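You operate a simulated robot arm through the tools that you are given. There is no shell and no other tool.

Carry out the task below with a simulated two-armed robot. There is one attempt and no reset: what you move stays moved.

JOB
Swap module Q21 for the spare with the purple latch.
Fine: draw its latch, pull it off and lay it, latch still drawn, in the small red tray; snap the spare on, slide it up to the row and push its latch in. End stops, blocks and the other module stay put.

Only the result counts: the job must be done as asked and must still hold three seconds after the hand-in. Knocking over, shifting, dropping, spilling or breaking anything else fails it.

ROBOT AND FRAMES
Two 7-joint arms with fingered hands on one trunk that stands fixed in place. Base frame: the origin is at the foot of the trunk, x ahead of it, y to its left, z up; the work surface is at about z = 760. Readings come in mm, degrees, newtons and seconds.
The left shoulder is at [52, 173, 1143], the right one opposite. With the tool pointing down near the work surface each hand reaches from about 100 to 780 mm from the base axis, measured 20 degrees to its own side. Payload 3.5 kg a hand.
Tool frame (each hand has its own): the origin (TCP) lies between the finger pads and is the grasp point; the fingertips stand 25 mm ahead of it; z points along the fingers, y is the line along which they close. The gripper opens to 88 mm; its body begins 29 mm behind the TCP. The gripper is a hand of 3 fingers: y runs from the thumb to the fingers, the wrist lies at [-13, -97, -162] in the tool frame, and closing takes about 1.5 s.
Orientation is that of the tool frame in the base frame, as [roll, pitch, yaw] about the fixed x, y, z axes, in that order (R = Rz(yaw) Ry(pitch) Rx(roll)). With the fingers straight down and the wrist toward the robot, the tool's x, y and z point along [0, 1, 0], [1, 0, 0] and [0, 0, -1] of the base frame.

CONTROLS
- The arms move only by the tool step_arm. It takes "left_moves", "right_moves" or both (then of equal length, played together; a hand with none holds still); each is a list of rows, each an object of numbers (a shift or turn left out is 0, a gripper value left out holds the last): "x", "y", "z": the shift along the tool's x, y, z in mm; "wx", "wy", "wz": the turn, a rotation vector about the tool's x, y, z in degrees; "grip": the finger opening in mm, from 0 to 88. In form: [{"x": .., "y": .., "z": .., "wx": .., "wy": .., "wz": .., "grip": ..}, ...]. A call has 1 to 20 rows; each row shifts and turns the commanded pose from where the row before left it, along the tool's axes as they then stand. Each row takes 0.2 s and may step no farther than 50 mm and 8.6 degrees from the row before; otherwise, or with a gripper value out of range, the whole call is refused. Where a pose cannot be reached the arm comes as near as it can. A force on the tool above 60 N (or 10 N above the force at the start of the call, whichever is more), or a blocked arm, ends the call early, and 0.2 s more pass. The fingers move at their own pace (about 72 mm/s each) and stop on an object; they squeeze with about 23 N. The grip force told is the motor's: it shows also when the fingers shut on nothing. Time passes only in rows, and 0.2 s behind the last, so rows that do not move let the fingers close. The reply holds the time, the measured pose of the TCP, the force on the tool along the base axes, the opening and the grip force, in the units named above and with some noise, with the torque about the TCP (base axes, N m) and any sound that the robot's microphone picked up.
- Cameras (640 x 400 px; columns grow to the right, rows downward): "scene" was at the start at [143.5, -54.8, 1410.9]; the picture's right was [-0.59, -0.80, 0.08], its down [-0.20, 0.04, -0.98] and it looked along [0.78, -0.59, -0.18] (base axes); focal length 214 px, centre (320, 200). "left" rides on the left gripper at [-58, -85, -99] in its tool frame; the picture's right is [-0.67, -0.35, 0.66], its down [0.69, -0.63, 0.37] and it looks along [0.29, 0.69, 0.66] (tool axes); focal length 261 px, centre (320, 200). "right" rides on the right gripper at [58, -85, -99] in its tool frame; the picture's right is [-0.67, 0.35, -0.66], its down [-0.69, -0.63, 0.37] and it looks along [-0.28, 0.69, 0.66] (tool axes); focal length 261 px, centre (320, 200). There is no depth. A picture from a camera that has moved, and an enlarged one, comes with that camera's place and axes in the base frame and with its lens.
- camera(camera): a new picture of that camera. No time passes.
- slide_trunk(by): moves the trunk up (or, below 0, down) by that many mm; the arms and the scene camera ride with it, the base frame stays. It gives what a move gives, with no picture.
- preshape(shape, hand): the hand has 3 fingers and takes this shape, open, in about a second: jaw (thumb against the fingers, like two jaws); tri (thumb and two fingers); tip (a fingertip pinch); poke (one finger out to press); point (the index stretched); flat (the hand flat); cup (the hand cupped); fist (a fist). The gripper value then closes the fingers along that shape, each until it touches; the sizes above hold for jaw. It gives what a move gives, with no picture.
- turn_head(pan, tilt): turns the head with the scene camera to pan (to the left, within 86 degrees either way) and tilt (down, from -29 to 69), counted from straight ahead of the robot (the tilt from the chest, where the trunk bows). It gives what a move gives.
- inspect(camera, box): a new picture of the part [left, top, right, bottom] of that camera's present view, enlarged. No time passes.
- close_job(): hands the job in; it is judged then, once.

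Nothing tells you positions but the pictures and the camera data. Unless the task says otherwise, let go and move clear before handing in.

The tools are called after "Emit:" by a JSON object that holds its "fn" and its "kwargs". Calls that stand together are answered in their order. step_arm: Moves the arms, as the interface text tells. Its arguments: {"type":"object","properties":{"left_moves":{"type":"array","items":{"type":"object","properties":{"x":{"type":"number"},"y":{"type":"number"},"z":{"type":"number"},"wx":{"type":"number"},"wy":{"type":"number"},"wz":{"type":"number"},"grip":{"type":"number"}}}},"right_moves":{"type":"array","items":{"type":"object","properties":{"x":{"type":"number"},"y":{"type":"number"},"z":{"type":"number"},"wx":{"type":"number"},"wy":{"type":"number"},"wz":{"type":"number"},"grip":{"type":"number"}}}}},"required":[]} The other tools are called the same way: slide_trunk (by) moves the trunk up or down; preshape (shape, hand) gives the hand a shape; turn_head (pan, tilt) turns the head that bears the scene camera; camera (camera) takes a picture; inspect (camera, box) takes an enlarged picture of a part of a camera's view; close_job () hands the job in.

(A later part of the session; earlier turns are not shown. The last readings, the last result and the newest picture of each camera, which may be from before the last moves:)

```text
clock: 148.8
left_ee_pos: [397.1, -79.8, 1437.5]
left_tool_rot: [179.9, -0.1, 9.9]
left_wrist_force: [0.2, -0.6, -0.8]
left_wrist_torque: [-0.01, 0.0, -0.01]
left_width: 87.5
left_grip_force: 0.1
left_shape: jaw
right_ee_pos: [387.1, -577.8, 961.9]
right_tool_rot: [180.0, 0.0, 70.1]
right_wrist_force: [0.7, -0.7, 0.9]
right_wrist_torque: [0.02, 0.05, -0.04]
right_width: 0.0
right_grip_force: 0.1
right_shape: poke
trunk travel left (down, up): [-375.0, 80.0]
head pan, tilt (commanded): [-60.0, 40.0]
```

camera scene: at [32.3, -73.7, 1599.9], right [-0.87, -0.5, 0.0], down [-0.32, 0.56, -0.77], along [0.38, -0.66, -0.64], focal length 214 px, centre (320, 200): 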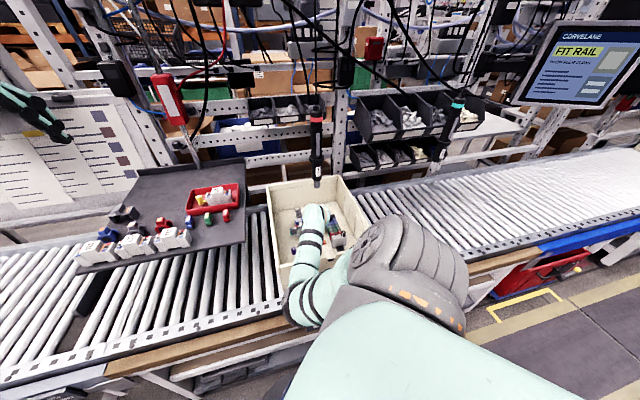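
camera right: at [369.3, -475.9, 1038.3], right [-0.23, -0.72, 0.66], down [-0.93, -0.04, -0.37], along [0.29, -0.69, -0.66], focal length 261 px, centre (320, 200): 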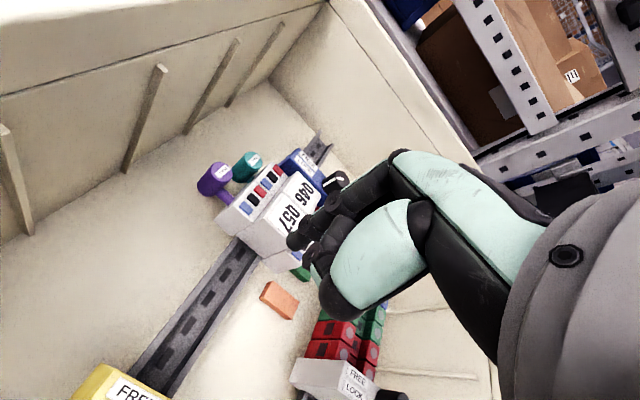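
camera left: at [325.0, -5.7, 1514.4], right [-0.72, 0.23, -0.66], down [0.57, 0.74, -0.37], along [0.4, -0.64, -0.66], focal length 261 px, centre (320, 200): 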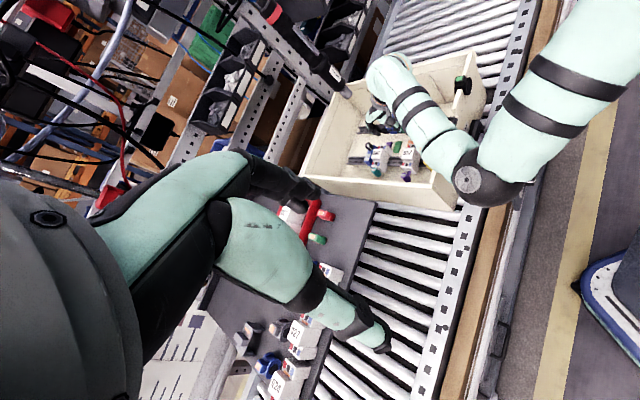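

Emit:
{"fn": "step_arm", "kwargs": {"right_moves": [{"x": 13.4, "y": 20.9}, {"x": 13.4, "y": 20.9}, {"x": 13.4, "y": 20.9}, {"x": 13.4, "y": 20.9}, {"z": 20}, {"z": 20}, {}]}}

Emit:
{"fn": "camera", "kwargs": {"camera": "right"}}

Emit:
{"fn": "inspect", "kwargs": {"camera": "right", "box": [180, 180, 340, 320]}}

Emit:
{"fn": "inspect", "kwargs": {"camera": "left", "box": [350, 120, 430, 190]}}

Emit:
{"fn": "inspect", "kwargs": {"camera": "scene", "box": [260, 170, 360, 250]}}

```text
clock: 150.4
left_ee_pos: [396.1, -79.2, 1437.1]
left_tool_rot: [180.0, 0.0, 10.0]
left_wrist_force: [0.4, -0.5, 0.0]
left_wrist_torque: [0.0, -0.02, -0.01]
left_width: 87.6
left_grip_force: 0.0
left_shape: jaw
right_ee_pos: [484.3, -555.4, 920.7]
right_tool_rot: [180.0, 0.0, 70.1]
right_wrist_force: [0.1, -0.2, 0.3]
right_wrist_torque: [0.0, -0.02, 0.03]
right_width: 0.3
right_grip_force: 0.0
right_shape: poke
trunk travel left (down, up): [-375.0, 80.0]
head pan, tilt (commanded): [-60.0, 40.0]
```

```text
taken
camera right: at [424.9, -472.2, 1020.0], right [0.1, -0.75, 0.66], down [-0.83, -0.43, -0.37], along [0.56, -0.51, -0.66], focal length 261 px, centre (320, 200)
```

right: 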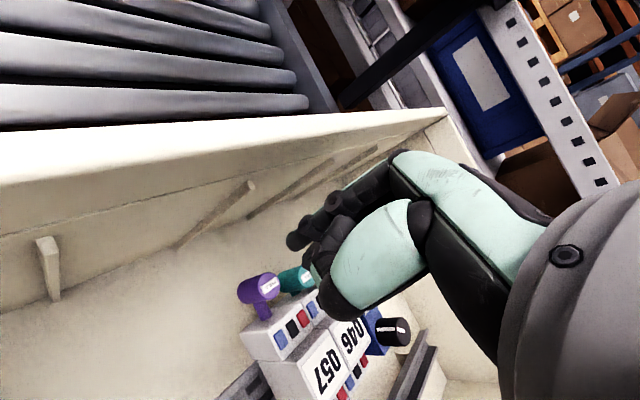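

```text
2.86 times, centred on (260, 250) of right
camera zoom: at [424.9, -472.2, 1020.0], right [0.1, -0.75, 0.66], down [-0.83, -0.43, -0.37], along [0.56, -0.51, -0.66], focal length 745 px, centre (491, 57)
```

zoom: 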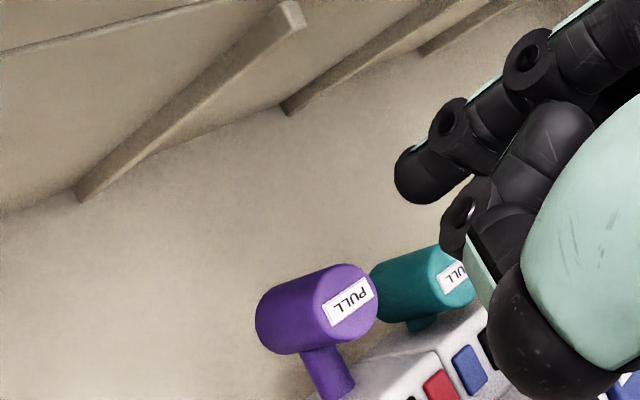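

```text
5.71 times, centred on (390, 155) of left
camera zoom: at [325.3, -5.4, 1536.3], right [-0.72, 0.23, -0.66], down [0.57, 0.74, -0.37], along [0.4, -0.64, -0.66], focal length 1489 px, centre (-80, 457)
```

zoom: 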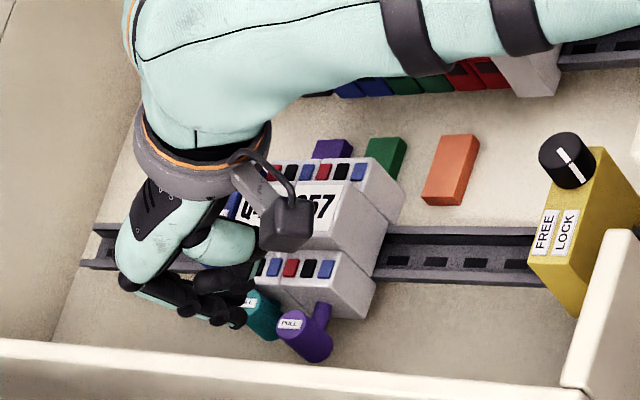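

```text
5.00 times, centred on (310, 210) of scene
camera zoom: at [42.0, -73.6, 1521.1], right [-0.87, -0.5, 0.02], down [-0.34, 0.56, -0.76], along [0.37, -0.66, -0.65], focal length 1072 px, centre (370, 150)
```

zoom: 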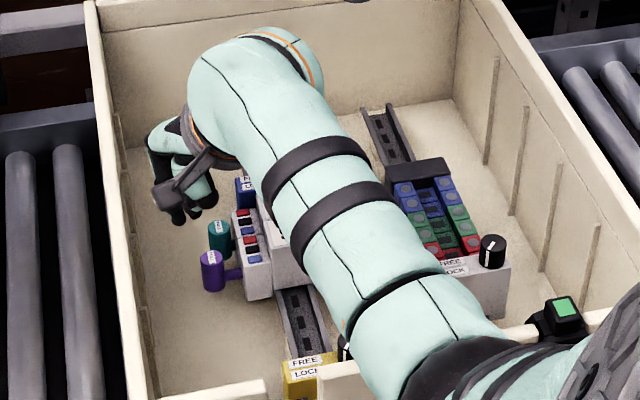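

The finger stands about 5 mm outside the purple knob, centred on it. I descend beside it.

Emit:
{"fn": "step_arm", "kwargs": {"right_moves": [{"z": 15}, {"z": 15}, {"z": 15}, {"z": 12}, {"z": 9}, {"z": 6}, {}]}}

Emit:
{"fn": "inspect", "kwargs": {"camera": "right", "box": [200, 160, 380, 320]}}

Emit:
{"fn": "inspect", "kwargs": {"camera": "left", "box": [350, 130, 430, 190]}}

Emit:
{"fn": "inspect", "kwargs": {"camera": "scene", "box": [270, 180, 340, 240]}}

```text
clock: 152.0
left_ee_pos: [392.3, -74.5, 1439.7]
left_tool_rot: [179.8, -0.2, 10.0]
left_wrist_force: [0.8, 0.6, -0.3]
left_wrist_torque: [0.0, 0.02, -0.01]
left_width: 87.5
left_grip_force: 0.0
left_shape: jaw
right_ee_pos: [484.2, -554.1, 855.3]
right_tool_rot: [179.4, 0.0, 69.8]
right_wrist_force: [8.5, -6.6, 43.6]
right_wrist_torque: [-0.42, 0.57, 0.19]
right_width: 0.0
right_grip_force: 0.2
right_shape: poke
trunk travel left (down, up): [-375.0, 80.0]
head pan, tilt (commanded): [-60.0, 40.0]
```

```text
2.50 times, centred on (290, 240) of right
camera zoom: at [423.2, -469.9, 952.8], right [0.09, -0.74, 0.66], down [-0.82, -0.43, -0.37], along [0.56, -0.51, -0.65], focal length 652 px, centre (395, 100)
```

zoom: 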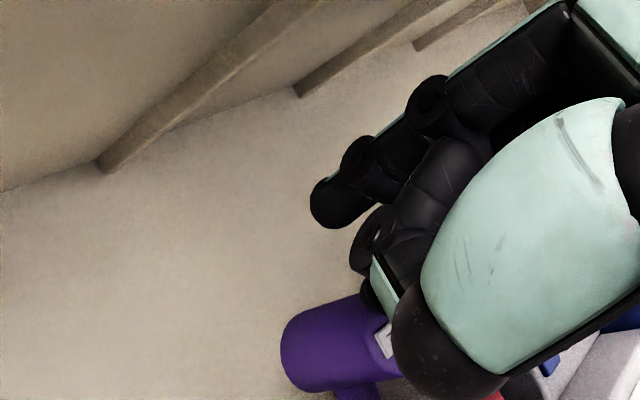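

```text
6.67 times, centred on (390, 160) of left
camera zoom: at [320.6, -0.2, 1537.7], right [-0.72, 0.22, -0.66], down [0.57, 0.74, -0.37], along [0.4, -0.64, -0.66], focal length 1738 px, centre (-147, 467)
```

zoom: 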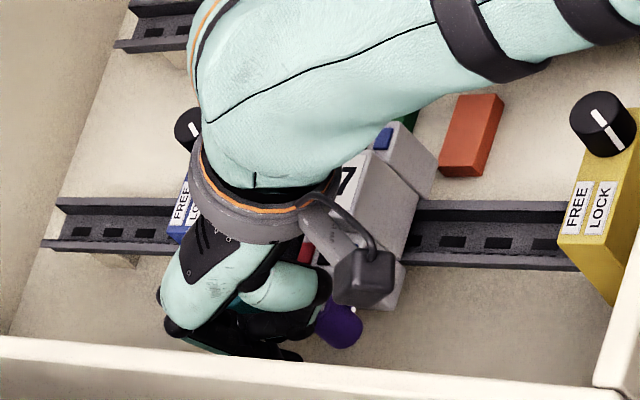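

```text
6.67 times, centred on (305, 210) of scene
camera zoom: at [37.3, -68.5, 1521.7], right [-0.87, -0.5, 0.01], down [-0.33, 0.55, -0.76], along [0.37, -0.67, -0.65], focal length 1430 px, centre (420, 133)
```

zoom: 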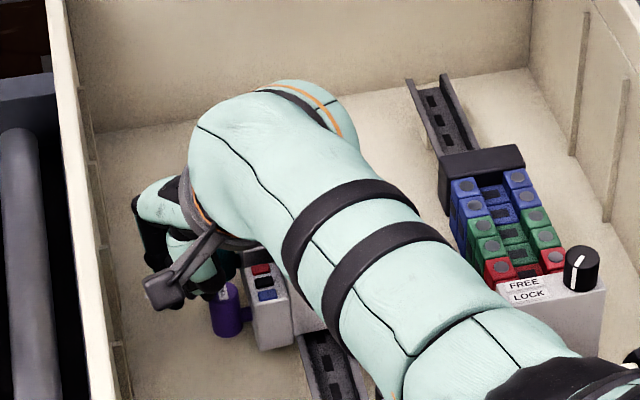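

The curled thumb is pressing on the knob's top (43 N). I back up right away.

Emit:
{"fn": "step_arm", "kwargs": {"right_moves": [{"z": -8}, {"z": -8}, {"z": -10}, {}]}}

Emit:
{"fn": "inspect", "kwargs": {"camera": "right", "box": [200, 160, 380, 320]}}

Emit:
{"fn": "inspect", "kwargs": {"camera": "left", "box": [370, 130, 440, 190]}}

Emit:
{"fn": "inspect", "kwargs": {"camera": "scene", "box": [270, 180, 340, 240]}}

```text
clock: 153.0
left_ee_pos: [397.8, -78.9, 1437.6]
left_tool_rot: [179.9, 0.0, 10.0]
left_wrist_force: [-0.3, -0.1, -0.3]
left_wrist_torque: [0.0, -0.02, -0.01]
left_width: 87.6
left_grip_force: 0.0
left_shape: jaw
right_ee_pos: [483.7, -555.5, 875.5]
right_tool_rot: [-179.9, 0.0, 70.0]
right_wrist_force: [-0.7, 0.1, -0.1]
right_wrist_torque: [0.01, 0.03, 0.02]
right_width: 0.2
right_grip_force: 0.1
right_shape: poke
trunk travel left (down, up): [-375.0, 80.0]
head pan, tilt (commanded): [-60.0, 40.0]
```

```text
2.50 times, centred on (290, 240) of right
camera zoom: at [424.8, -471.9, 973.1], right [0.1, -0.75, 0.65], down [-0.83, -0.43, -0.37], along [0.55, -0.51, -0.66], focal length 652 px, centre (395, 100)
```

zoom: 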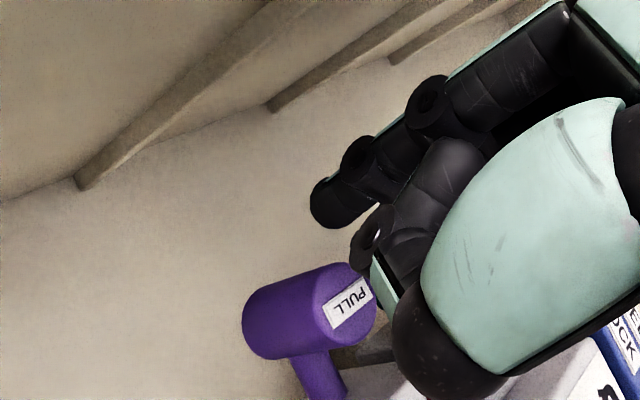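

```text
6.67 times, centred on (405, 160) of left
camera zoom: at [325.2, -5.7, 1536.2], right [-0.72, 0.23, -0.66], down [0.57, 0.74, -0.37], along [0.4, -0.64, -0.66], focal length 1738 px, centre (-247, 467)
```

zoom: 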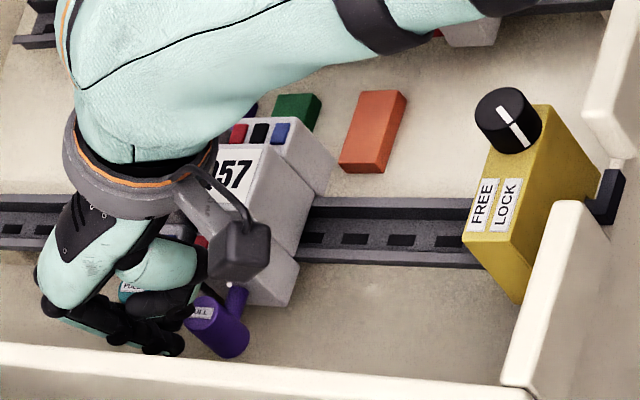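

```text
6.67 times, centred on (305, 210) of scene
camera zoom: at [41.9, -74.0, 1520.9], right [-0.87, -0.5, 0.02], down [-0.34, 0.56, -0.76], along [0.37, -0.66, -0.65], focal length 1430 px, centre (420, 133)
```

zoom: 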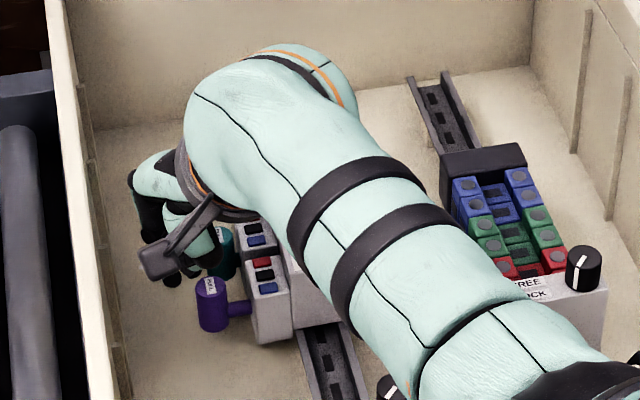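

The knob looks intact. At TCP height about 857 the thumb clears the knob's top while the fingertip still overlaps its side by over 10 mm. I go down to that height only.

Emit:
{"fn": "step_arm", "kwargs": {"right_moves": [{"z": 6}, {"z": 6}, {"z": 4}, {}]}}

Emit:
{"fn": "inspect", "kwargs": {"camera": "right", "box": [200, 160, 380, 320]}}

Emit:
{"fn": "inspect", "kwargs": {"camera": "left", "box": [360, 150, 420, 190]}}

```text
clock: 154.0
left_ee_pos: [394.1, -75.0, 1438.1]
left_tool_rot: [179.7, -0.1, 9.9]
left_wrist_force: [-0.5, -0.2, 0.0]
left_wrist_torque: [0.0, 0.01, 0.01]
left_width: 87.8
left_grip_force: 0.1
left_shape: jaw
right_ee_pos: [484.2, -554.2, 863.6]
right_tool_rot: [179.5, 0.1, 70.0]
right_wrist_force: [6.8, -2.8, 29.1]
right_wrist_torque: [-0.34, 0.12, 0.09]
right_width: 0.0
right_grip_force: 0.0
right_shape: poke
trunk travel left (down, up): [-375.0, 80.0]
head pan, tilt (commanded): [-60.0, 40.0]
```

```text
2.50 times, centred on (290, 240) of right
camera zoom: at [424.8, -469.8, 961.6], right [0.09, -0.75, 0.66], down [-0.82, -0.43, -0.37], along [0.56, -0.51, -0.65], focal length 652 px, centre (395, 100)
```

zoom: 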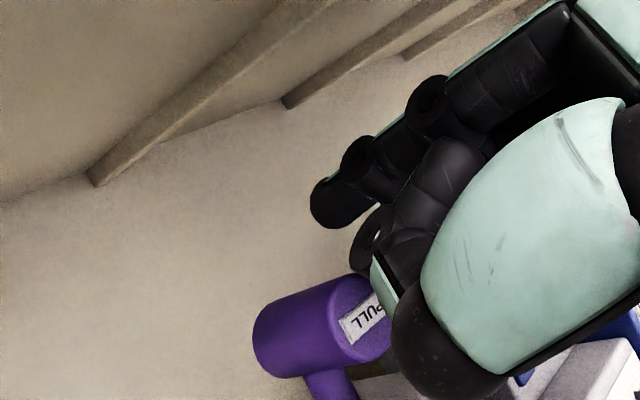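

```text
10.00 times, centred on (390, 170) of left
camera zoom: at [322.6, -1.4, 1537.2], right [-0.72, 0.22, -0.66], down [0.57, 0.74, -0.37], along [0.4, -0.64, -0.66], focal length 2606 px, centre (-380, 500)
```

zoom: 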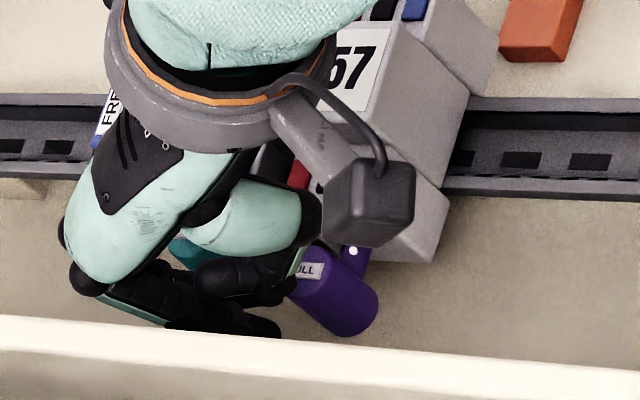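

The thumb is in the way in this shape, so I raise the hand and change tactic: closed fingertips, hand turned to yaw 45 and tilted 25° so that the fingers lean over the outside of the knob while the wrist stays inside the bin.

Emit:
{"fn": "step_arm", "kwargs": {"right_moves": [{"z": -10}, {"z": -15}, {"z": -20}, {"z": -20}, {}]}}

Emit:
{"fn": "preshape", "kwargs": {"hand": "right", "shape": "tip"}}

Emit:
{"fn": "step_arm", "kwargs": {"right_moves": [{"wz": 8.3, "grip": 4}, {"wz": 8.3}, {"wz": 8.4}, {"wy": 8.3}, {"wy": 8.3}, {"wy": 8.4}, {}, {}]}}

Emit:
{"fn": "camera", "kwargs": {"camera": "right"}}

Emit:
{"fn": "inspect", "kwargs": {"camera": "left", "box": [340, 110, 440, 190]}}

Emit:
{"fn": "inspect", "kwargs": {"camera": "scene", "box": [260, 170, 360, 250]}}

```text
clock: 155.2
left_ee_pos: [397.1, -79.8, 1437.7]
left_tool_rot: [-179.9, 0.0, 10.0]
left_wrist_force: [-0.3, 0.6, 0.6]
left_wrist_torque: [0.03, 0.06, -0.03]
left_width: 87.5
left_grip_force: 0.0
left_shape: jaw
right_ee_pos: [484.7, -557.1, 924.1]
right_tool_rot: [-180.0, 0.0, 70.0]
right_wrist_force: [0.6, 0.3, 0.5]
right_wrist_torque: [0.04, 0.02, 0.02]
right_width: 0.0
right_grip_force: 0.1
right_shape: poke
trunk travel left (down, up): [-375.0, 80.0]
head pan, tilt (commanded): [-60.0, 40.0]
```

```text
clock: 156.1
left_ee_pos: [396.9, -79.8, 1437.4]
left_tool_rot: [180.0, 0.0, 10.0]
left_wrist_force: [0.8, -0.1, -1.5]
left_wrist_torque: [0.0, 0.01, -0.03]
left_width: 87.4
left_grip_force: 0.0
left_shape: jaw
right_ee_pos: [484.7, -557.3, 925.0]
right_tool_rot: [-180.0, 0.0, 70.1]
right_wrist_force: [0.2, 0.9, 0.2]
right_wrist_torque: [0.01, -0.01, -0.02]
right_width: 87.5
right_grip_force: 0.0
right_shape: tip
trunk travel left (down, up): [-375.0, 80.0]
head pan, tilt (commanded): [-60.0, 40.0]
```

```text
clock: 157.9
left_ee_pos: [397.0, -79.6, 1436.7]
left_tool_rot: [180.0, 0.0, 10.1]
left_wrist_force: [0.5, 0.4, -0.7]
left_wrist_torque: [0.0, -0.04, -0.03]
left_width: 87.6
left_grip_force: 0.1
left_shape: jaw
right_ee_pos: [483.4, -555.9, 925.9]
right_tool_rot: [179.9, -25.1, 44.9]
right_wrist_force: [0.1, -0.7, -0.1]
right_wrist_torque: [0.03, 0.02, -0.03]
right_width: 4.4
right_grip_force: 0.0
right_shape: tip
trunk travel left (down, up): [-375.0, 80.0]
head pan, tilt (commanded): [-60.0, 40.0]
```

```text
taken
camera right: at [432.4, -488.1, 1038.4], right [-0.38, -0.87, 0.31], down [-0.77, 0.12, -0.62], along [0.51, -0.48, -0.72], focal length 261 px, centre (320, 200)
```

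right: 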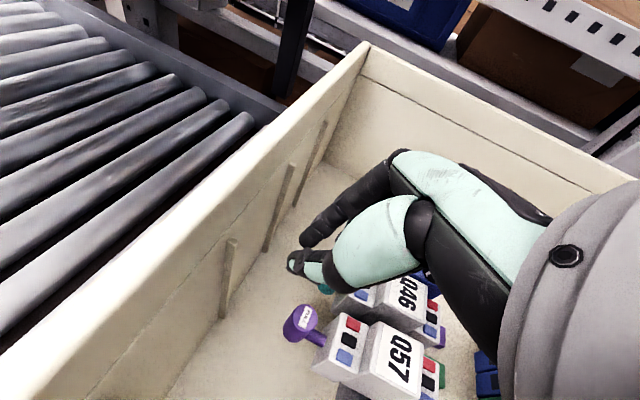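

```text
5.00 times, centred on (390, 150) of left
camera zoom: at [325.0, -5.5, 1536.4], right [-0.72, 0.23, -0.66], down [0.57, 0.74, -0.37], along [0.4, -0.64, -0.66], focal length 1303 px, centre (-30, 450)
```

zoom: 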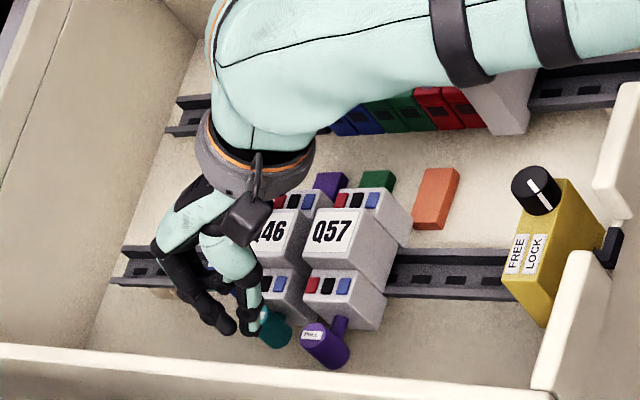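

```text
5.00 times, centred on (310, 210) of scene
camera zoom: at [41.7, -73.8, 1521.0], right [-0.87, -0.5, 0.02], down [-0.34, 0.56, -0.76], along [0.37, -0.66, -0.65], focal length 1072 px, centre (370, 150)
```

zoom: 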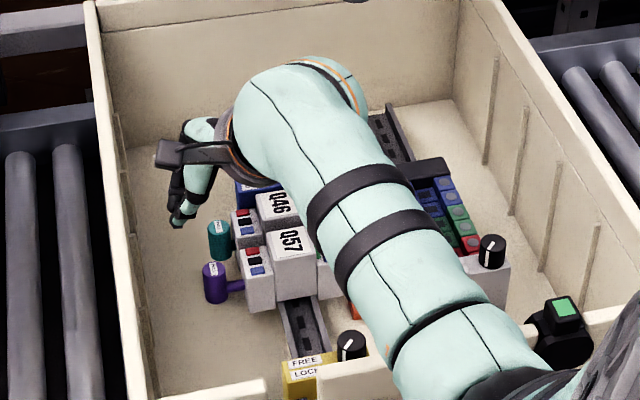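

Emit:
{"fn": "inspect", "kwargs": {"camera": "right", "box": [250, 210, 390, 370]}}

Emit:
{"fn": "inspect", "kwargs": {"camera": "left", "box": [370, 140, 420, 190]}}

Emit:
{"fn": "inspect", "kwargs": {"camera": "scene", "box": [280, 190, 330, 230]}}

```text
2.50 times, centred on (320, 290) of right
camera zoom: at [432.4, -488.1, 1038.4], right [-0.38, -0.87, 0.31], down [-0.77, 0.12, -0.62], along [0.51, -0.48, -0.72], focal length 652 px, centre (320, -25)
```

zoom: 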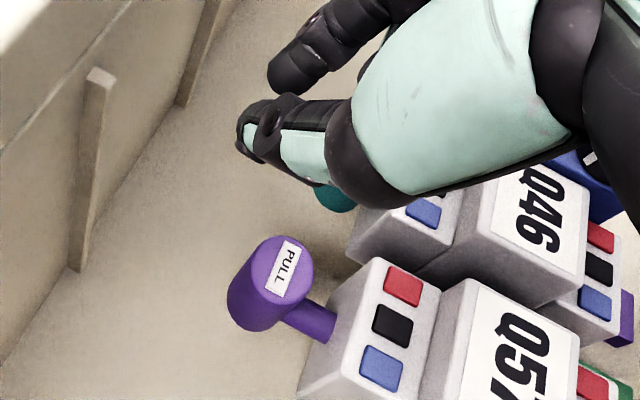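

```text
8.00 times, centred on (395, 165) of left
camera zoom: at [325.0, -5.5, 1536.4], right [-0.72, 0.23, -0.66], down [0.57, 0.74, -0.37], along [0.4, -0.64, -0.66], focal length 2085 px, centre (-280, 480)
```

zoom: 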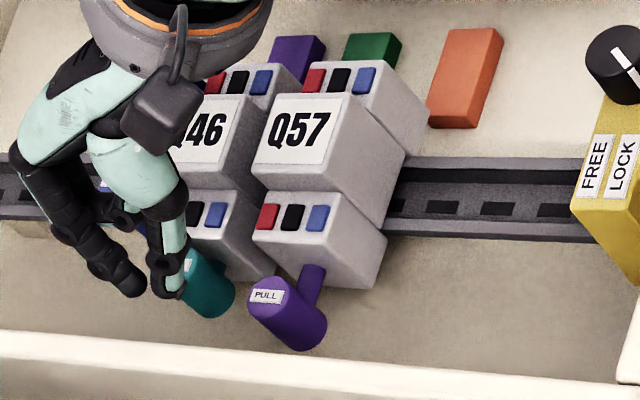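

```text
10.00 times, centred on (305, 210) of scene
camera zoom: at [41.7, -73.8, 1521.0], right [-0.87, -0.5, 0.02], down [-0.34, 0.56, -0.76], along [0.37, -0.66, -0.65], focal length 2145 px, centre (470, 100)
```

zoom: 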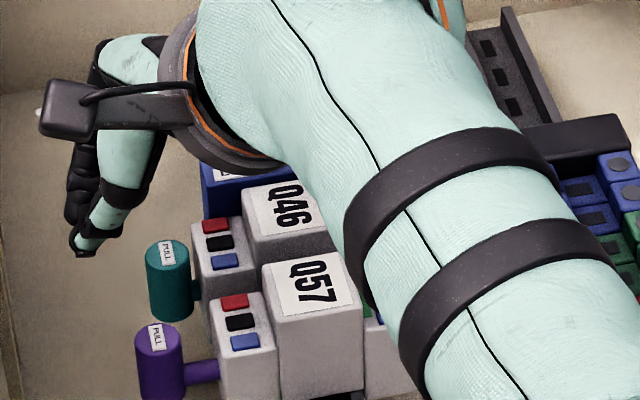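

From these views Q57 has slid about 14 mm away from Q46 again (my accidental push on the knob). With the fingertips forming a V around the knob I can push it back along the rail and then press the latch in. I line up over the knob at reduced tilt.

Emit:
{"fn": "step_arm", "kwargs": {"right_moves": [{"wy": -5, "y": -6}, {"y": -6.4}, {"x": -5.1, "z": 14.1}, {"x": -5.1, "z": 14.1}, {"x": -5.1, "z": 14.1}, {}]}}

Emit:
{"fn": "inspect", "kwargs": {"camera": "right", "box": [230, 200, 390, 350]}}

Emit:
{"fn": "inspect", "kwargs": {"camera": "left", "box": [370, 140, 420, 190]}}

Emit:
{"fn": "inspect", "kwargs": {"camera": "scene", "box": [280, 190, 330, 230]}}

```text
clock: 159.3
left_ee_pos: [397.0, -79.7, 1436.7]
left_tool_rot: [179.9, -0.1, 10.0]
left_wrist_force: [0.2, -1.1, -0.7]
left_wrist_torque: [-0.01, -0.01, 0.03]
left_width: 87.5
left_grip_force: 0.0
left_shape: jaw
right_ee_pos: [475.4, -546.4, 879.2]
right_tool_rot: [-180.0, -20.1, 44.9]
right_wrist_force: [0.4, 0.4, -1.0]
right_wrist_torque: [-0.01, -0.01, -0.04]
right_width: 4.1
right_grip_force: 0.0
right_shape: tip
trunk travel left (down, up): [-375.0, 80.0]
head pan, tilt (commanded): [-60.0, 40.0]
```

```text
2.67 times, centred on (310, 275) of right
camera zoom: at [430.4, -471.8, 992.0], right [-0.36, -0.85, 0.39], down [-0.81, 0.08, -0.58], along [0.46, -0.52, -0.72], focal length 695 px, centre (347, 0)
```

zoom: 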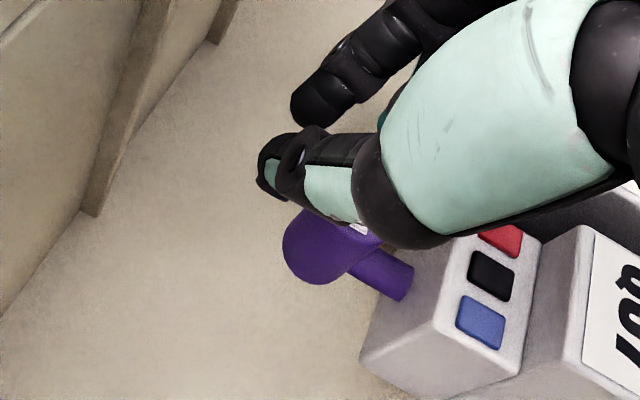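

```text
8.00 times, centred on (395, 165) of left
camera zoom: at [325.0, -5.7, 1536.4], right [-0.72, 0.23, -0.66], down [0.57, 0.74, -0.37], along [0.4, -0.64, -0.66], focal length 2085 px, centre (-280, 480)
```

zoom: 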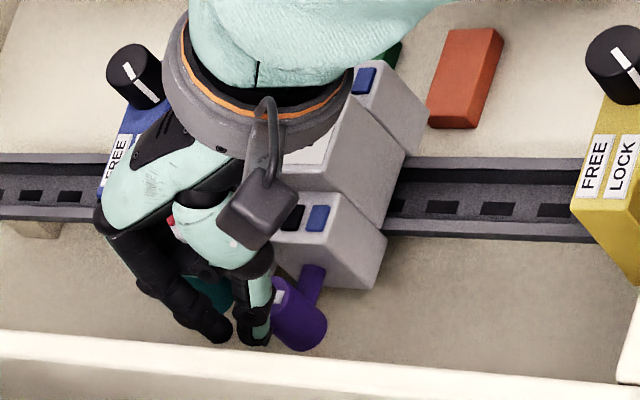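

```text
10.00 times, centred on (305, 210) of scene
camera zoom: at [41.7, -73.9, 1521.0], right [-0.87, -0.5, 0.02], down [-0.34, 0.56, -0.76], along [0.37, -0.66, -0.65], focal length 2145 px, centre (470, 100)
```

zoom: 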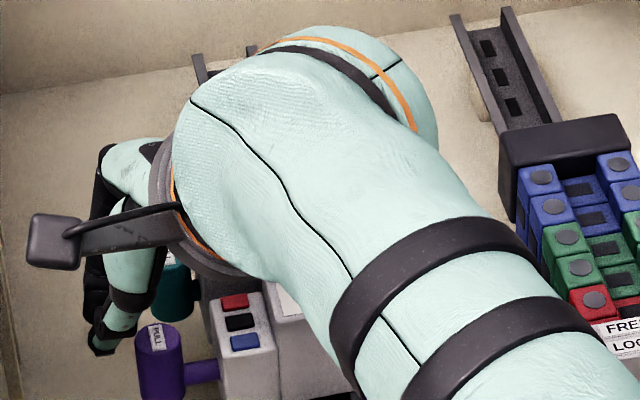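

Emit:
{"fn": "step_arm", "kwargs": {"right_moves": [{"x": -2.05, "z": 5.65}, {"x": -2.05, "z": 5.65}, {"x": -2.05, "z": 5.65}, {"x": -2.05, "z": 5.65}, {}]}}

Emit:
{"fn": "inspect", "kwargs": {"camera": "right", "box": [230, 180, 390, 330]}}

Emit:
{"fn": "inspect", "kwargs": {"camera": "left", "box": [370, 150, 420, 190]}}

Emit:
{"fn": "inspect", "kwargs": {"camera": "scene", "box": [280, 190, 330, 230]}}

```text
clock: 160.5
left_ee_pos: [396.4, -79.1, 1437.7]
left_tool_rot: [179.8, 0.0, 9.9]
left_wrist_force: [0.5, 0.5, -0.1]
left_wrist_torque: [0.0, -0.01, 0.01]
left_width: 87.9
left_grip_force: 0.1
left_shape: jaw
right_ee_pos: [475.1, -548.0, 855.1]
right_tool_rot: [180.0, -20.0, 45.1]
right_wrist_force: [0.8, 1.3, 0.1]
right_wrist_torque: [-0.03, -0.01, 0.03]
right_width: 4.0
right_grip_force: 0.0
right_shape: tip
trunk travel left (down, up): [-375.0, 80.0]
head pan, tilt (commanded): [-60.0, 40.0]
```

```text
2.67 times, centred on (310, 255) of right
camera zoom: at [431.0, -472.1, 967.9], right [-0.36, -0.85, 0.39], down [-0.81, 0.08, -0.58], along [0.46, -0.52, -0.72], focal length 695 px, centre (347, 53)
```

zoom: 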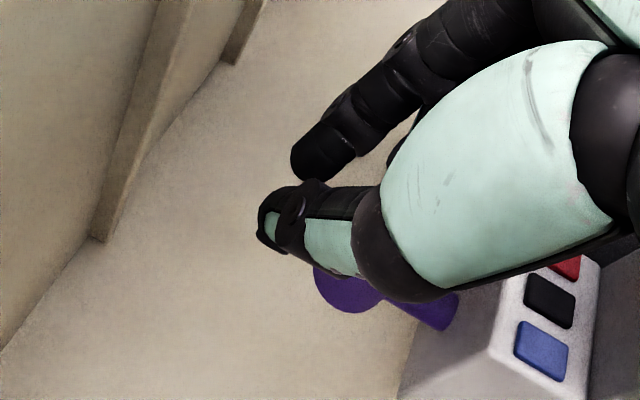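

```text
10.00 times, centred on (395, 170) of left
camera zoom: at [325.0, -5.6, 1536.4], right [-0.72, 0.23, -0.66], down [0.57, 0.74, -0.37], along [0.4, -0.64, -0.66], focal length 2606 px, centre (-430, 500)
```

zoom: 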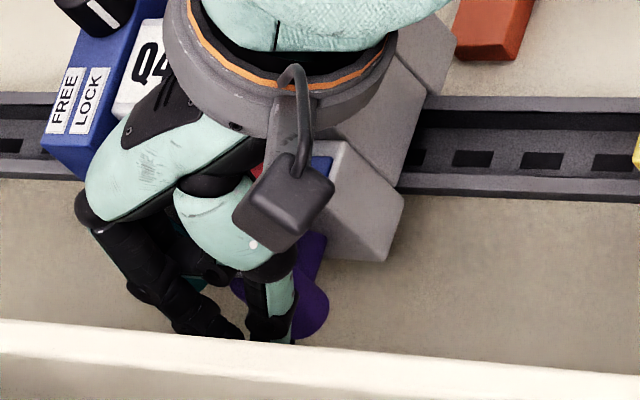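

```text
10.00 times, centred on (305, 210) of scene
camera zoom: at [41.7, -73.8, 1521.0], right [-0.87, -0.5, 0.02], down [-0.34, 0.56, -0.76], along [0.37, -0.66, -0.65], focal length 2145 px, centre (470, 100)
```

zoom: 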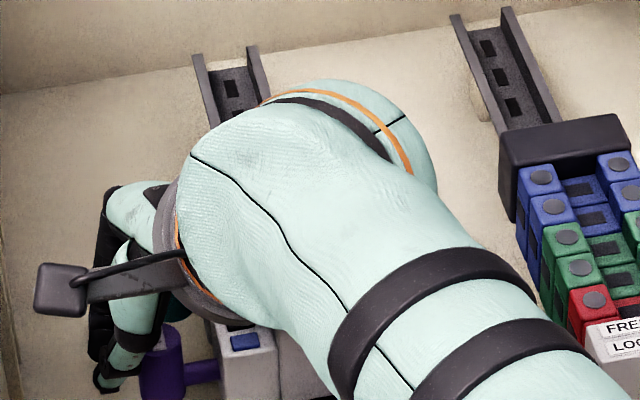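

No contact yet and the fingers are outside the knob. I nudge inward (2 mm steps) until it touches lightly.

Emit:
{"fn": "step_arm", "kwargs": {"right_moves": [{"x": -1.88, "z": -0.68}, {"x": -1.88, "z": -0.68}, {}]}}

Emit:
{"fn": "step_arm", "kwargs": {"right_moves": [{"x": -1.88, "z": -0.68}, {}]}}

Emit:
{"fn": "inspect", "kwargs": {"camera": "scene", "box": [280, 190, 330, 230]}}

Emit:
{"fn": "inspect", "kwargs": {"camera": "right", "box": [230, 180, 390, 330]}}

```text
clock: 161.3
left_ee_pos: [396.5, -79.7, 1436.3]
left_tool_rot: [179.9, -0.1, 10.0]
left_wrist_force: [-0.2, -0.6, 0.9]
left_wrist_torque: [0.02, 0.02, 0.0]
left_width: 87.7
left_grip_force: 0.1
left_shape: jaw
right_ee_pos: [472.2, -548.6, 855.5]
right_tool_rot: [179.9, -20.1, 45.0]
right_wrist_force: [-0.2, 0.3, -0.5]
right_wrist_torque: [0.0, -0.02, -0.02]
right_width: 4.1
right_grip_force: 0.1
right_shape: tip
trunk travel left (down, up): [-375.0, 80.0]
head pan, tilt (commanded): [-60.0, 40.0]
```

```text
clock: 161.9
left_ee_pos: [396.7, -79.7, 1437.5]
left_tool_rot: [179.9, -0.1, 10.0]
left_wrist_force: [-0.9, 0.5, 0.1]
left_wrist_torque: [-0.02, 0.01, -0.01]
left_width: 87.6
left_grip_force: 0.2
left_shape: jaw
right_ee_pos: [471.4, -550.4, 854.6]
right_tool_rot: [180.0, -20.0, 44.9]
right_wrist_force: [0.4, -0.2, 0.1]
right_wrist_torque: [-0.02, 0.01, -0.02]
right_width: 4.2
right_grip_force: 0.0
right_shape: tip
trunk travel left (down, up): [-375.0, 80.0]
head pan, tilt (commanded): [-60.0, 40.0]
```

```text
10.00 times, centred on (305, 210) of scene
camera zoom: at [41.7, -73.8, 1521.0], right [-0.87, -0.5, 0.02], down [-0.34, 0.56, -0.76], along [0.37, -0.66, -0.65], focal length 2145 px, centre (470, 100)
```

zoom: 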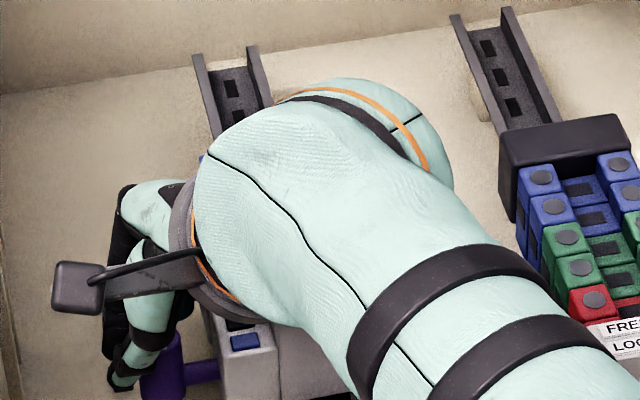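

```text
2.67 times, centred on (310, 255) of right
camera zoom: at [426.5, -476.1, 967.7], right [-0.36, -0.85, 0.39], down [-0.81, 0.08, -0.58], along [0.46, -0.52, -0.72], focal length 695 px, centre (347, 53)
```

zoom: 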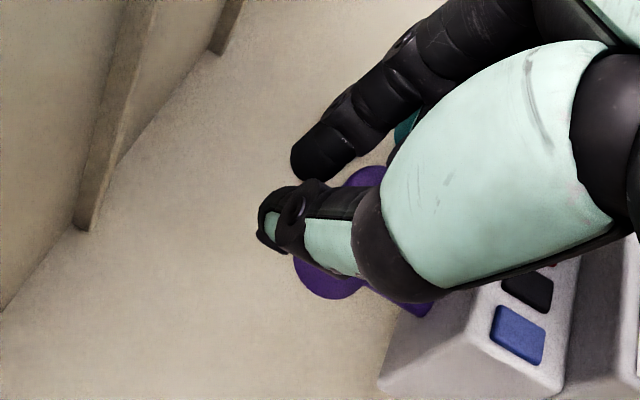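

Emit:
{"fn": "step_arm", "kwargs": {"right_moves": [{"x": -1.88, "z": -0.68}, {}]}}

Emit:
{"fn": "step_arm", "kwargs": {"right_moves": [{"x": -1.88, "z": -0.68}, {}]}}

Emit:
{"fn": "step_arm", "kwargs": {"right_moves": [{"x": -1.41, "z": -0.51}, {}]}}

Emit:
{"fn": "inspect", "kwargs": {"camera": "right", "box": [230, 180, 390, 330]}}

Emit:
{"fn": "inspect", "kwargs": {"camera": "left", "box": [370, 150, 420, 190]}}

```text
clock: 162.5
left_ee_pos: [395.9, -79.7, 1437.7]
left_tool_rot: [179.9, 0.1, 10.0]
left_wrist_force: [0.3, -0.3, 0.5]
left_wrist_torque: [-0.02, 0.02, 0.06]
left_width: 87.7
left_grip_force: 0.2
left_shape: jaw
right_ee_pos: [469.9, -552.6, 855.0]
right_tool_rot: [180.0, -20.0, 45.0]
right_wrist_force: [0.6, 0.3, 1.5]
right_wrist_torque: [0.03, 0.0, -0.01]
right_width: 4.1
right_grip_force: 0.1
right_shape: tip
trunk travel left (down, up): [-375.0, 80.0]
head pan, tilt (commanded): [-60.0, 40.0]
```

```text
clock: 163.1
left_ee_pos: [395.9, -80.7, 1436.8]
left_tool_rot: [180.0, 0.0, 10.1]
left_wrist_force: [-0.2, 0.5, 0.6]
left_wrist_torque: [-0.03, -0.03, -0.01]
left_width: 87.5
left_grip_force: 0.1
left_shape: jaw
right_ee_pos: [469.3, -554.2, 856.3]
right_tool_rot: [-180.0, -20.1, 45.0]
right_wrist_force: [0.5, 0.0, 0.6]
right_wrist_torque: [-0.02, 0.0, 0.0]
right_width: 3.9
right_grip_force: 0.0
right_shape: tip
trunk travel left (down, up): [-375.0, 80.0]
head pan, tilt (commanded): [-60.0, 40.0]
```

```text
clock: 163.7
left_ee_pos: [398.1, -79.8, 1437.6]
left_tool_rot: [179.9, 0.1, 9.9]
left_wrist_force: [-0.1, 0.4, -0.5]
left_wrist_torque: [0.01, -0.01, 0.03]
left_width: 87.8
left_grip_force: 0.1
left_shape: jaw
right_ee_pos: [468.4, -554.5, 856.0]
right_tool_rot: [180.0, -20.1, 45.0]
right_wrist_force: [1.3, 0.9, -0.2]
right_wrist_torque: [0.02, -0.04, 0.02]
right_width: 4.1
right_grip_force: 0.2
right_shape: tip
trunk travel left (down, up): [-375.0, 80.0]
head pan, tilt (commanded): [-60.0, 40.0]
```

```text
2.67 times, centred on (310, 255) of right
camera zoom: at [423.2, -480.2, 967.9], right [-0.36, -0.85, 0.39], down [-0.81, 0.08, -0.58], along [0.46, -0.52, -0.72], focal length 695 px, centre (347, 53)
```

zoom: 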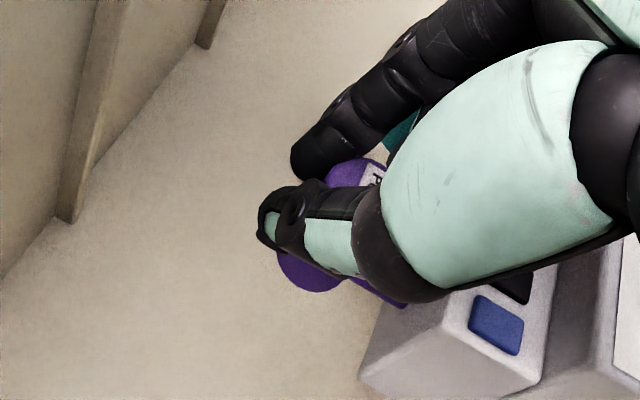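

```text
10.00 times, centred on (395, 170) of left
camera zoom: at [325.3, -5.3, 1536.3], right [-0.72, 0.23, -0.66], down [0.57, 0.74, -0.37], along [0.4, -0.64, -0.66], focal length 2606 px, centre (-430, 500)
```

zoom: 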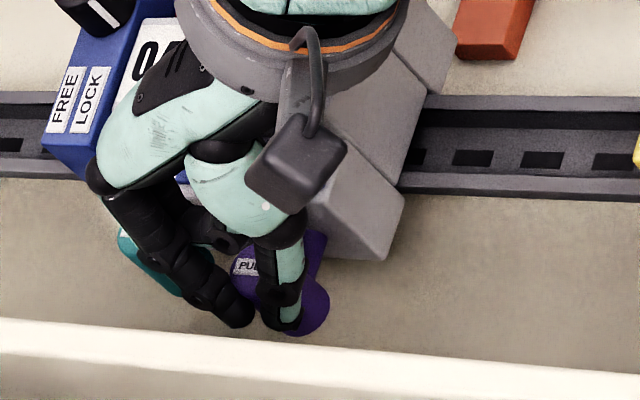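

Emit:
{"fn": "step_arm", "kwargs": {"right_moves": [{"x": -1.41, "z": -0.51}, {}]}}

Emit:
{"fn": "step_arm", "kwargs": {"right_moves": [{"x": -1.41, "z": -0.51}, {}]}}

Emit:
{"fn": "inspect", "kwargs": {"camera": "left", "box": [370, 150, 420, 190]}}

Emit:
{"fn": "inspect", "kwargs": {"camera": "scene", "box": [280, 190, 330, 230]}}

```text
clock: 164.3
left_ee_pos: [395.9, -78.5, 1437.2]
left_tool_rot: [180.0, 0.0, 10.0]
left_wrist_force: [0.1, -0.3, -0.2]
left_wrist_torque: [0.0, -0.01, 0.0]
left_width: 87.6
left_grip_force: 0.1
left_shape: jaw
right_ee_pos: [467.8, -556.8, 855.0]
right_tool_rot: [-180.0, -20.0, 45.0]
right_wrist_force: [1.9, 0.6, -0.5]
right_wrist_torque: [-0.01, -0.01, 0.01]
right_width: 4.2
right_grip_force: 0.1
right_shape: tip
trunk travel left (down, up): [-375.0, 80.0]
head pan, tilt (commanded): [-60.0, 40.0]
```

```text
clock: 164.9
left_ee_pos: [395.9, -79.4, 1436.5]
left_tool_rot: [179.9, 0.0, 9.9]
left_wrist_force: [0.0, -0.2, -0.1]
left_wrist_torque: [-0.02, -0.02, 0.03]
left_width: 87.7
left_grip_force: 0.0
left_shape: jaw
right_ee_pos: [465.0, -556.0, 855.4]
right_tool_rot: [180.0, -20.0, 45.0]
right_wrist_force: [-0.6, -0.7, 0.6]
right_wrist_torque: [0.02, 0.0, 0.01]
right_width: 4.2
right_grip_force: 0.0
right_shape: tip
trunk travel left (down, up): [-375.0, 80.0]
head pan, tilt (commanded): [-60.0, 40.0]
```

```text
10.00 times, centred on (395, 170) of left
camera zoom: at [325.0, -5.7, 1536.4], right [-0.72, 0.23, -0.66], down [0.57, 0.74, -0.37], along [0.4, -0.64, -0.66], focal length 2606 px, centre (-430, 500)
```

zoom: 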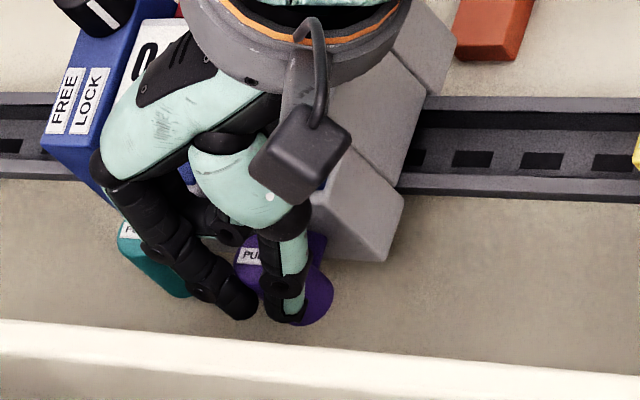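

```text
10.00 times, centred on (305, 210) of scene
camera zoom: at [41.7, -73.9, 1521.0], right [-0.87, -0.5, 0.02], down [-0.34, 0.56, -0.76], along [0.37, -0.66, -0.65], focal length 2145 px, centre (470, 100)
```

zoom: 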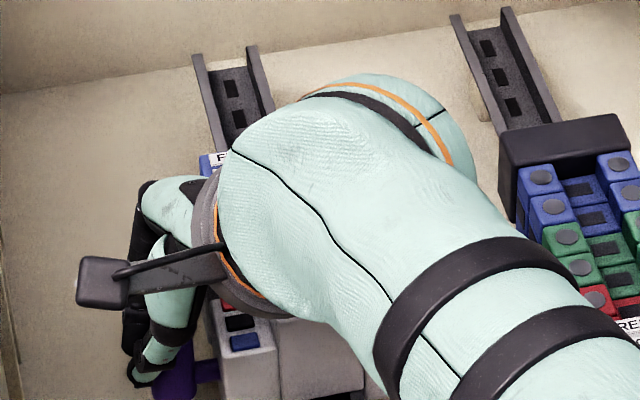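

The knob sits in the V of the fingers. To slide the module without driving the latch in, I open the fingers to straddle the knob, move inward beside it, and then push along the rail with the thumb.

Emit:
{"fn": "step_arm", "kwargs": {"right_moves": [{"grip": 21}, {}, {}, {"x": -1.88, "z": -0.68}, {"x": -1.88, "z": -0.68}, {"x": -1.88, "z": -0.68}, {}]}}

Emit:
{"fn": "inspect", "kwargs": {"camera": "left", "box": [370, 150, 420, 190]}}

Emit:
{"fn": "inspect", "kwargs": {"camera": "right", "box": [230, 180, 390, 330]}}

```text
clock: 166.5
left_ee_pos: [396.0, -79.5, 1437.2]
left_tool_rot: [179.8, 0.0, 10.0]
left_wrist_force: [-0.7, 0.0, -0.6]
left_wrist_torque: [-0.01, 0.0, 0.01]
left_width: 87.3
left_grip_force: 0.0
left_shape: jaw
right_ee_pos: [461.4, -561.4, 857.4]
right_tool_rot: [179.9, -20.1, 45.0]
right_wrist_force: [0.8, 0.9, -0.4]
right_wrist_torque: [0.01, 0.01, -0.01]
right_width: 20.8
right_grip_force: 0.1
right_shape: tip
trunk travel left (down, up): [-375.0, 80.0]
head pan, tilt (commanded): [-60.0, 40.0]
```

```text
10.00 times, centred on (395, 170) of left
camera zoom: at [325.0, -5.6, 1536.4], right [-0.72, 0.23, -0.66], down [0.57, 0.74, -0.37], along [0.4, -0.64, -0.66], focal length 2606 px, centre (-430, 500)
```

zoom: 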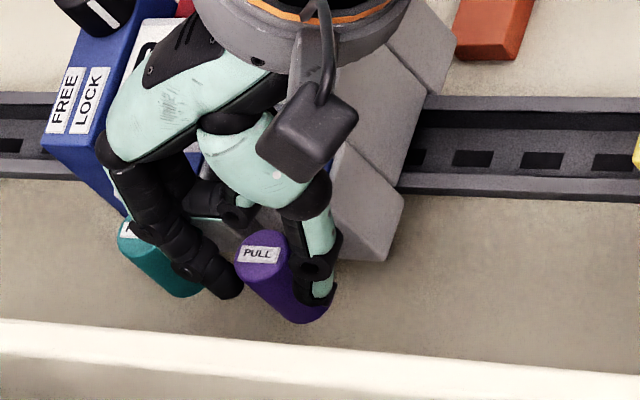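

```text
2.67 times, centred on (310, 255) of right
camera zoom: at [416.2, -486.8, 968.0], right [-0.36, -0.85, 0.39], down [-0.81, 0.08, -0.58], along [0.46, -0.52, -0.72], focal length 695 px, centre (347, 53)
```

zoom: 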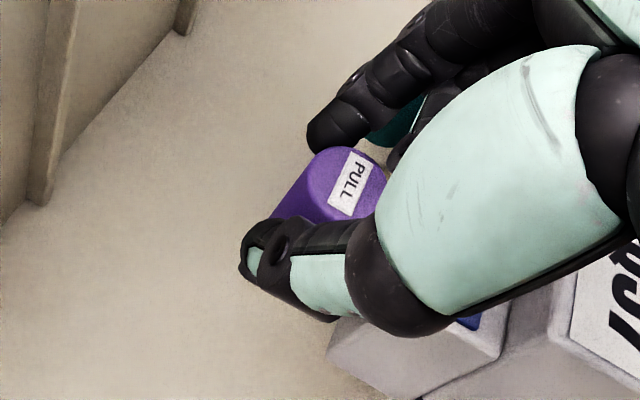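

The knob is cleanly between thumb and index. I push along the rail toward Q46.

Emit:
{"fn": "step_arm", "kwargs": {"right_moves": [{"y": 2}, {"y": 2}, {"y": 2}, {"y": 2}, {"y": 2}, {}]}}

Emit:
{"fn": "step_arm", "kwargs": {"right_moves": [{"y": 2}, {"y": 1.5}, {}]}}

Emit:
{"fn": "inspect", "kwargs": {"camera": "left", "box": [370, 150, 420, 190]}}

Emit:
{"fn": "inspect", "kwargs": {"camera": "right", "box": [230, 160, 430, 330]}}

```text
clock: 167.9
left_ee_pos: [396.6, -79.2, 1437.2]
left_tool_rot: [179.9, 0.0, 10.1]
left_wrist_force: [-1.0, 0.0, -0.5]
left_wrist_torque: [0.03, -0.01, -0.02]
left_width: 87.7
left_grip_force: 0.1
left_shape: jaw
right_ee_pos: [469.3, -568.6, 855.1]
right_tool_rot: [-180.0, -20.0, 45.0]
right_wrist_force: [-0.3, 0.9, 0.2]
right_wrist_torque: [-0.01, 0.02, 0.0]
right_width: 21.2
right_grip_force: 0.1
right_shape: tip
trunk travel left (down, up): [-375.0, 80.0]
head pan, tilt (commanded): [-60.0, 40.0]
```

```text
clock: 168.7
left_ee_pos: [396.8, -78.4, 1437.1]
left_tool_rot: [179.9, 0.0, 10.0]
left_wrist_force: [0.0, -0.3, 1.0]
left_wrist_torque: [-0.02, -0.01, -0.03]
left_width: 87.5
left_grip_force: 0.1
left_shape: jaw
right_ee_pos: [470.6, -570.0, 855.8]
right_tool_rot: [179.9, -20.1, 45.0]
right_wrist_force: [-2.3, 2.7, 0.0]
right_wrist_torque: [0.03, 0.03, 0.03]
right_width: 21.9
right_grip_force: 0.0
right_shape: tip
trunk travel left (down, up): [-375.0, 80.0]
head pan, tilt (commanded): [-60.0, 40.0]
```

```text
10.00 times, centred on (395, 170) of left
camera zoom: at [324.6, -5.2, 1536.5], right [-0.72, 0.23, -0.66], down [0.57, 0.74, -0.37], along [0.4, -0.64, -0.66], focal length 2606 px, centre (-430, 500)
```

zoom: 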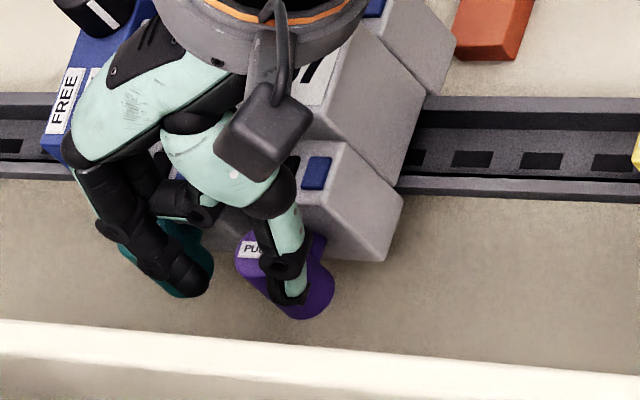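

```text
2.35 times, centred on (330, 245) of right
camera zoom: at [425.7, -495.8, 968.5], right [-0.36, -0.85, 0.39], down [-0.81, 0.08, -0.58], along [0.46, -0.52, -0.72], focal length 613 px, centre (296, 94)
```

zoom: 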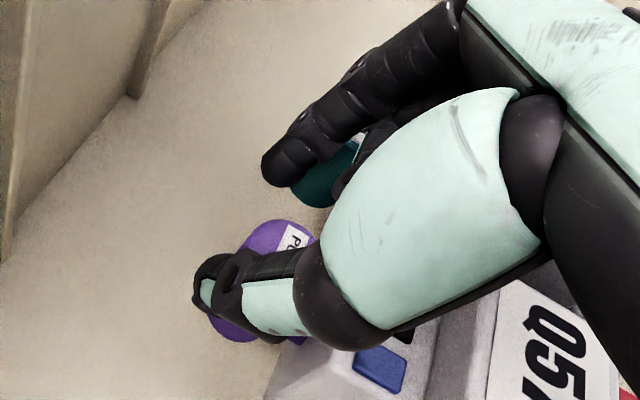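

Emit:
{"fn": "step_arm", "kwargs": {"right_moves": [{"y": 2}, {"y": 2}, {}]}}

Emit:
{"fn": "step_arm", "kwargs": {"right_moves": [{"y": 2}, {"y": 2}, {}]}}

Emit:
{"fn": "inspect", "kwargs": {"camera": "left", "box": [370, 150, 420, 190]}}

Emit:
{"fn": "inspect", "kwargs": {"camera": "right", "box": [230, 160, 430, 330]}}

```text
clock: 169.5
left_ee_pos: [396.5, -79.1, 1437.5]
left_tool_rot: [179.9, 0.0, 10.1]
left_wrist_force: [-0.2, 0.3, 0.1]
left_wrist_torque: [0.01, 0.0, -0.01]
left_width: 87.6
left_grip_force: 0.0
left_shape: jaw
right_ee_pos: [472.9, -574.5, 855.0]
right_tool_rot: [179.9, -20.1, 45.2]
right_wrist_force: [-0.1, 1.2, -0.4]
right_wrist_torque: [0.05, 0.02, 0.02]
right_width: 21.3
right_grip_force: 0.1
right_shape: tip
trunk travel left (down, up): [-375.0, 80.0]
head pan, tilt (commanded): [-60.0, 40.0]
```

```text
clock: 170.3
left_ee_pos: [397.2, -78.3, 1436.4]
left_tool_rot: [179.9, 0.0, 10.0]
left_wrist_force: [-0.2, 0.1, -0.4]
left_wrist_torque: [-0.02, -0.01, 0.02]
left_width: 87.7
left_grip_force: 0.1
left_shape: jaw
right_ee_pos: [476.7, -575.8, 855.1]
right_tool_rot: [180.0, -20.1, 44.9]
right_wrist_force: [0.4, 2.1, -0.1]
right_wrist_torque: [0.0, -0.01, -0.04]
right_width: 21.3
right_grip_force: 0.0
right_shape: tip
trunk travel left (down, up): [-375.0, 80.0]
head pan, tilt (commanded): [-60.0, 40.0]
```

```text
10.00 times, centred on (395, 170) of left
camera zoom: at [324.8, -5.0, 1536.5], right [-0.72, 0.23, -0.66], down [0.57, 0.74, -0.37], along [0.4, -0.64, -0.66], focal length 2606 px, centre (-430, 500)
```

zoom: 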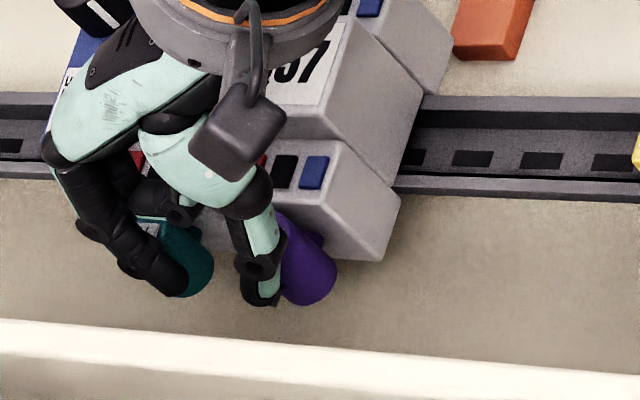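

```text
2.35 times, centred on (330, 245) of right
camera zoom: at [431.7, -501.4, 968.4], right [-0.36, -0.85, 0.39], down [-0.81, 0.08, -0.58], along [0.46, -0.52, -0.72], focal length 613 px, centre (296, 94)
```

zoom: 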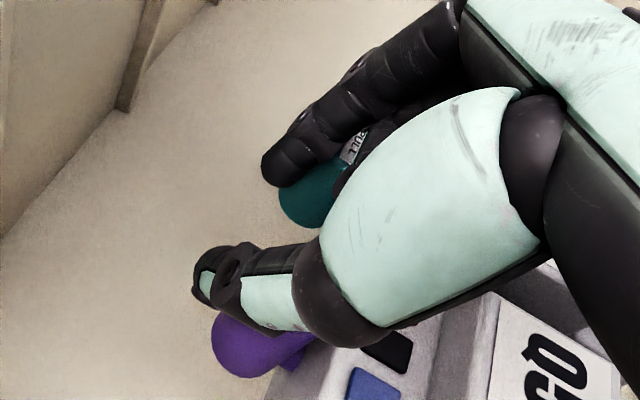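

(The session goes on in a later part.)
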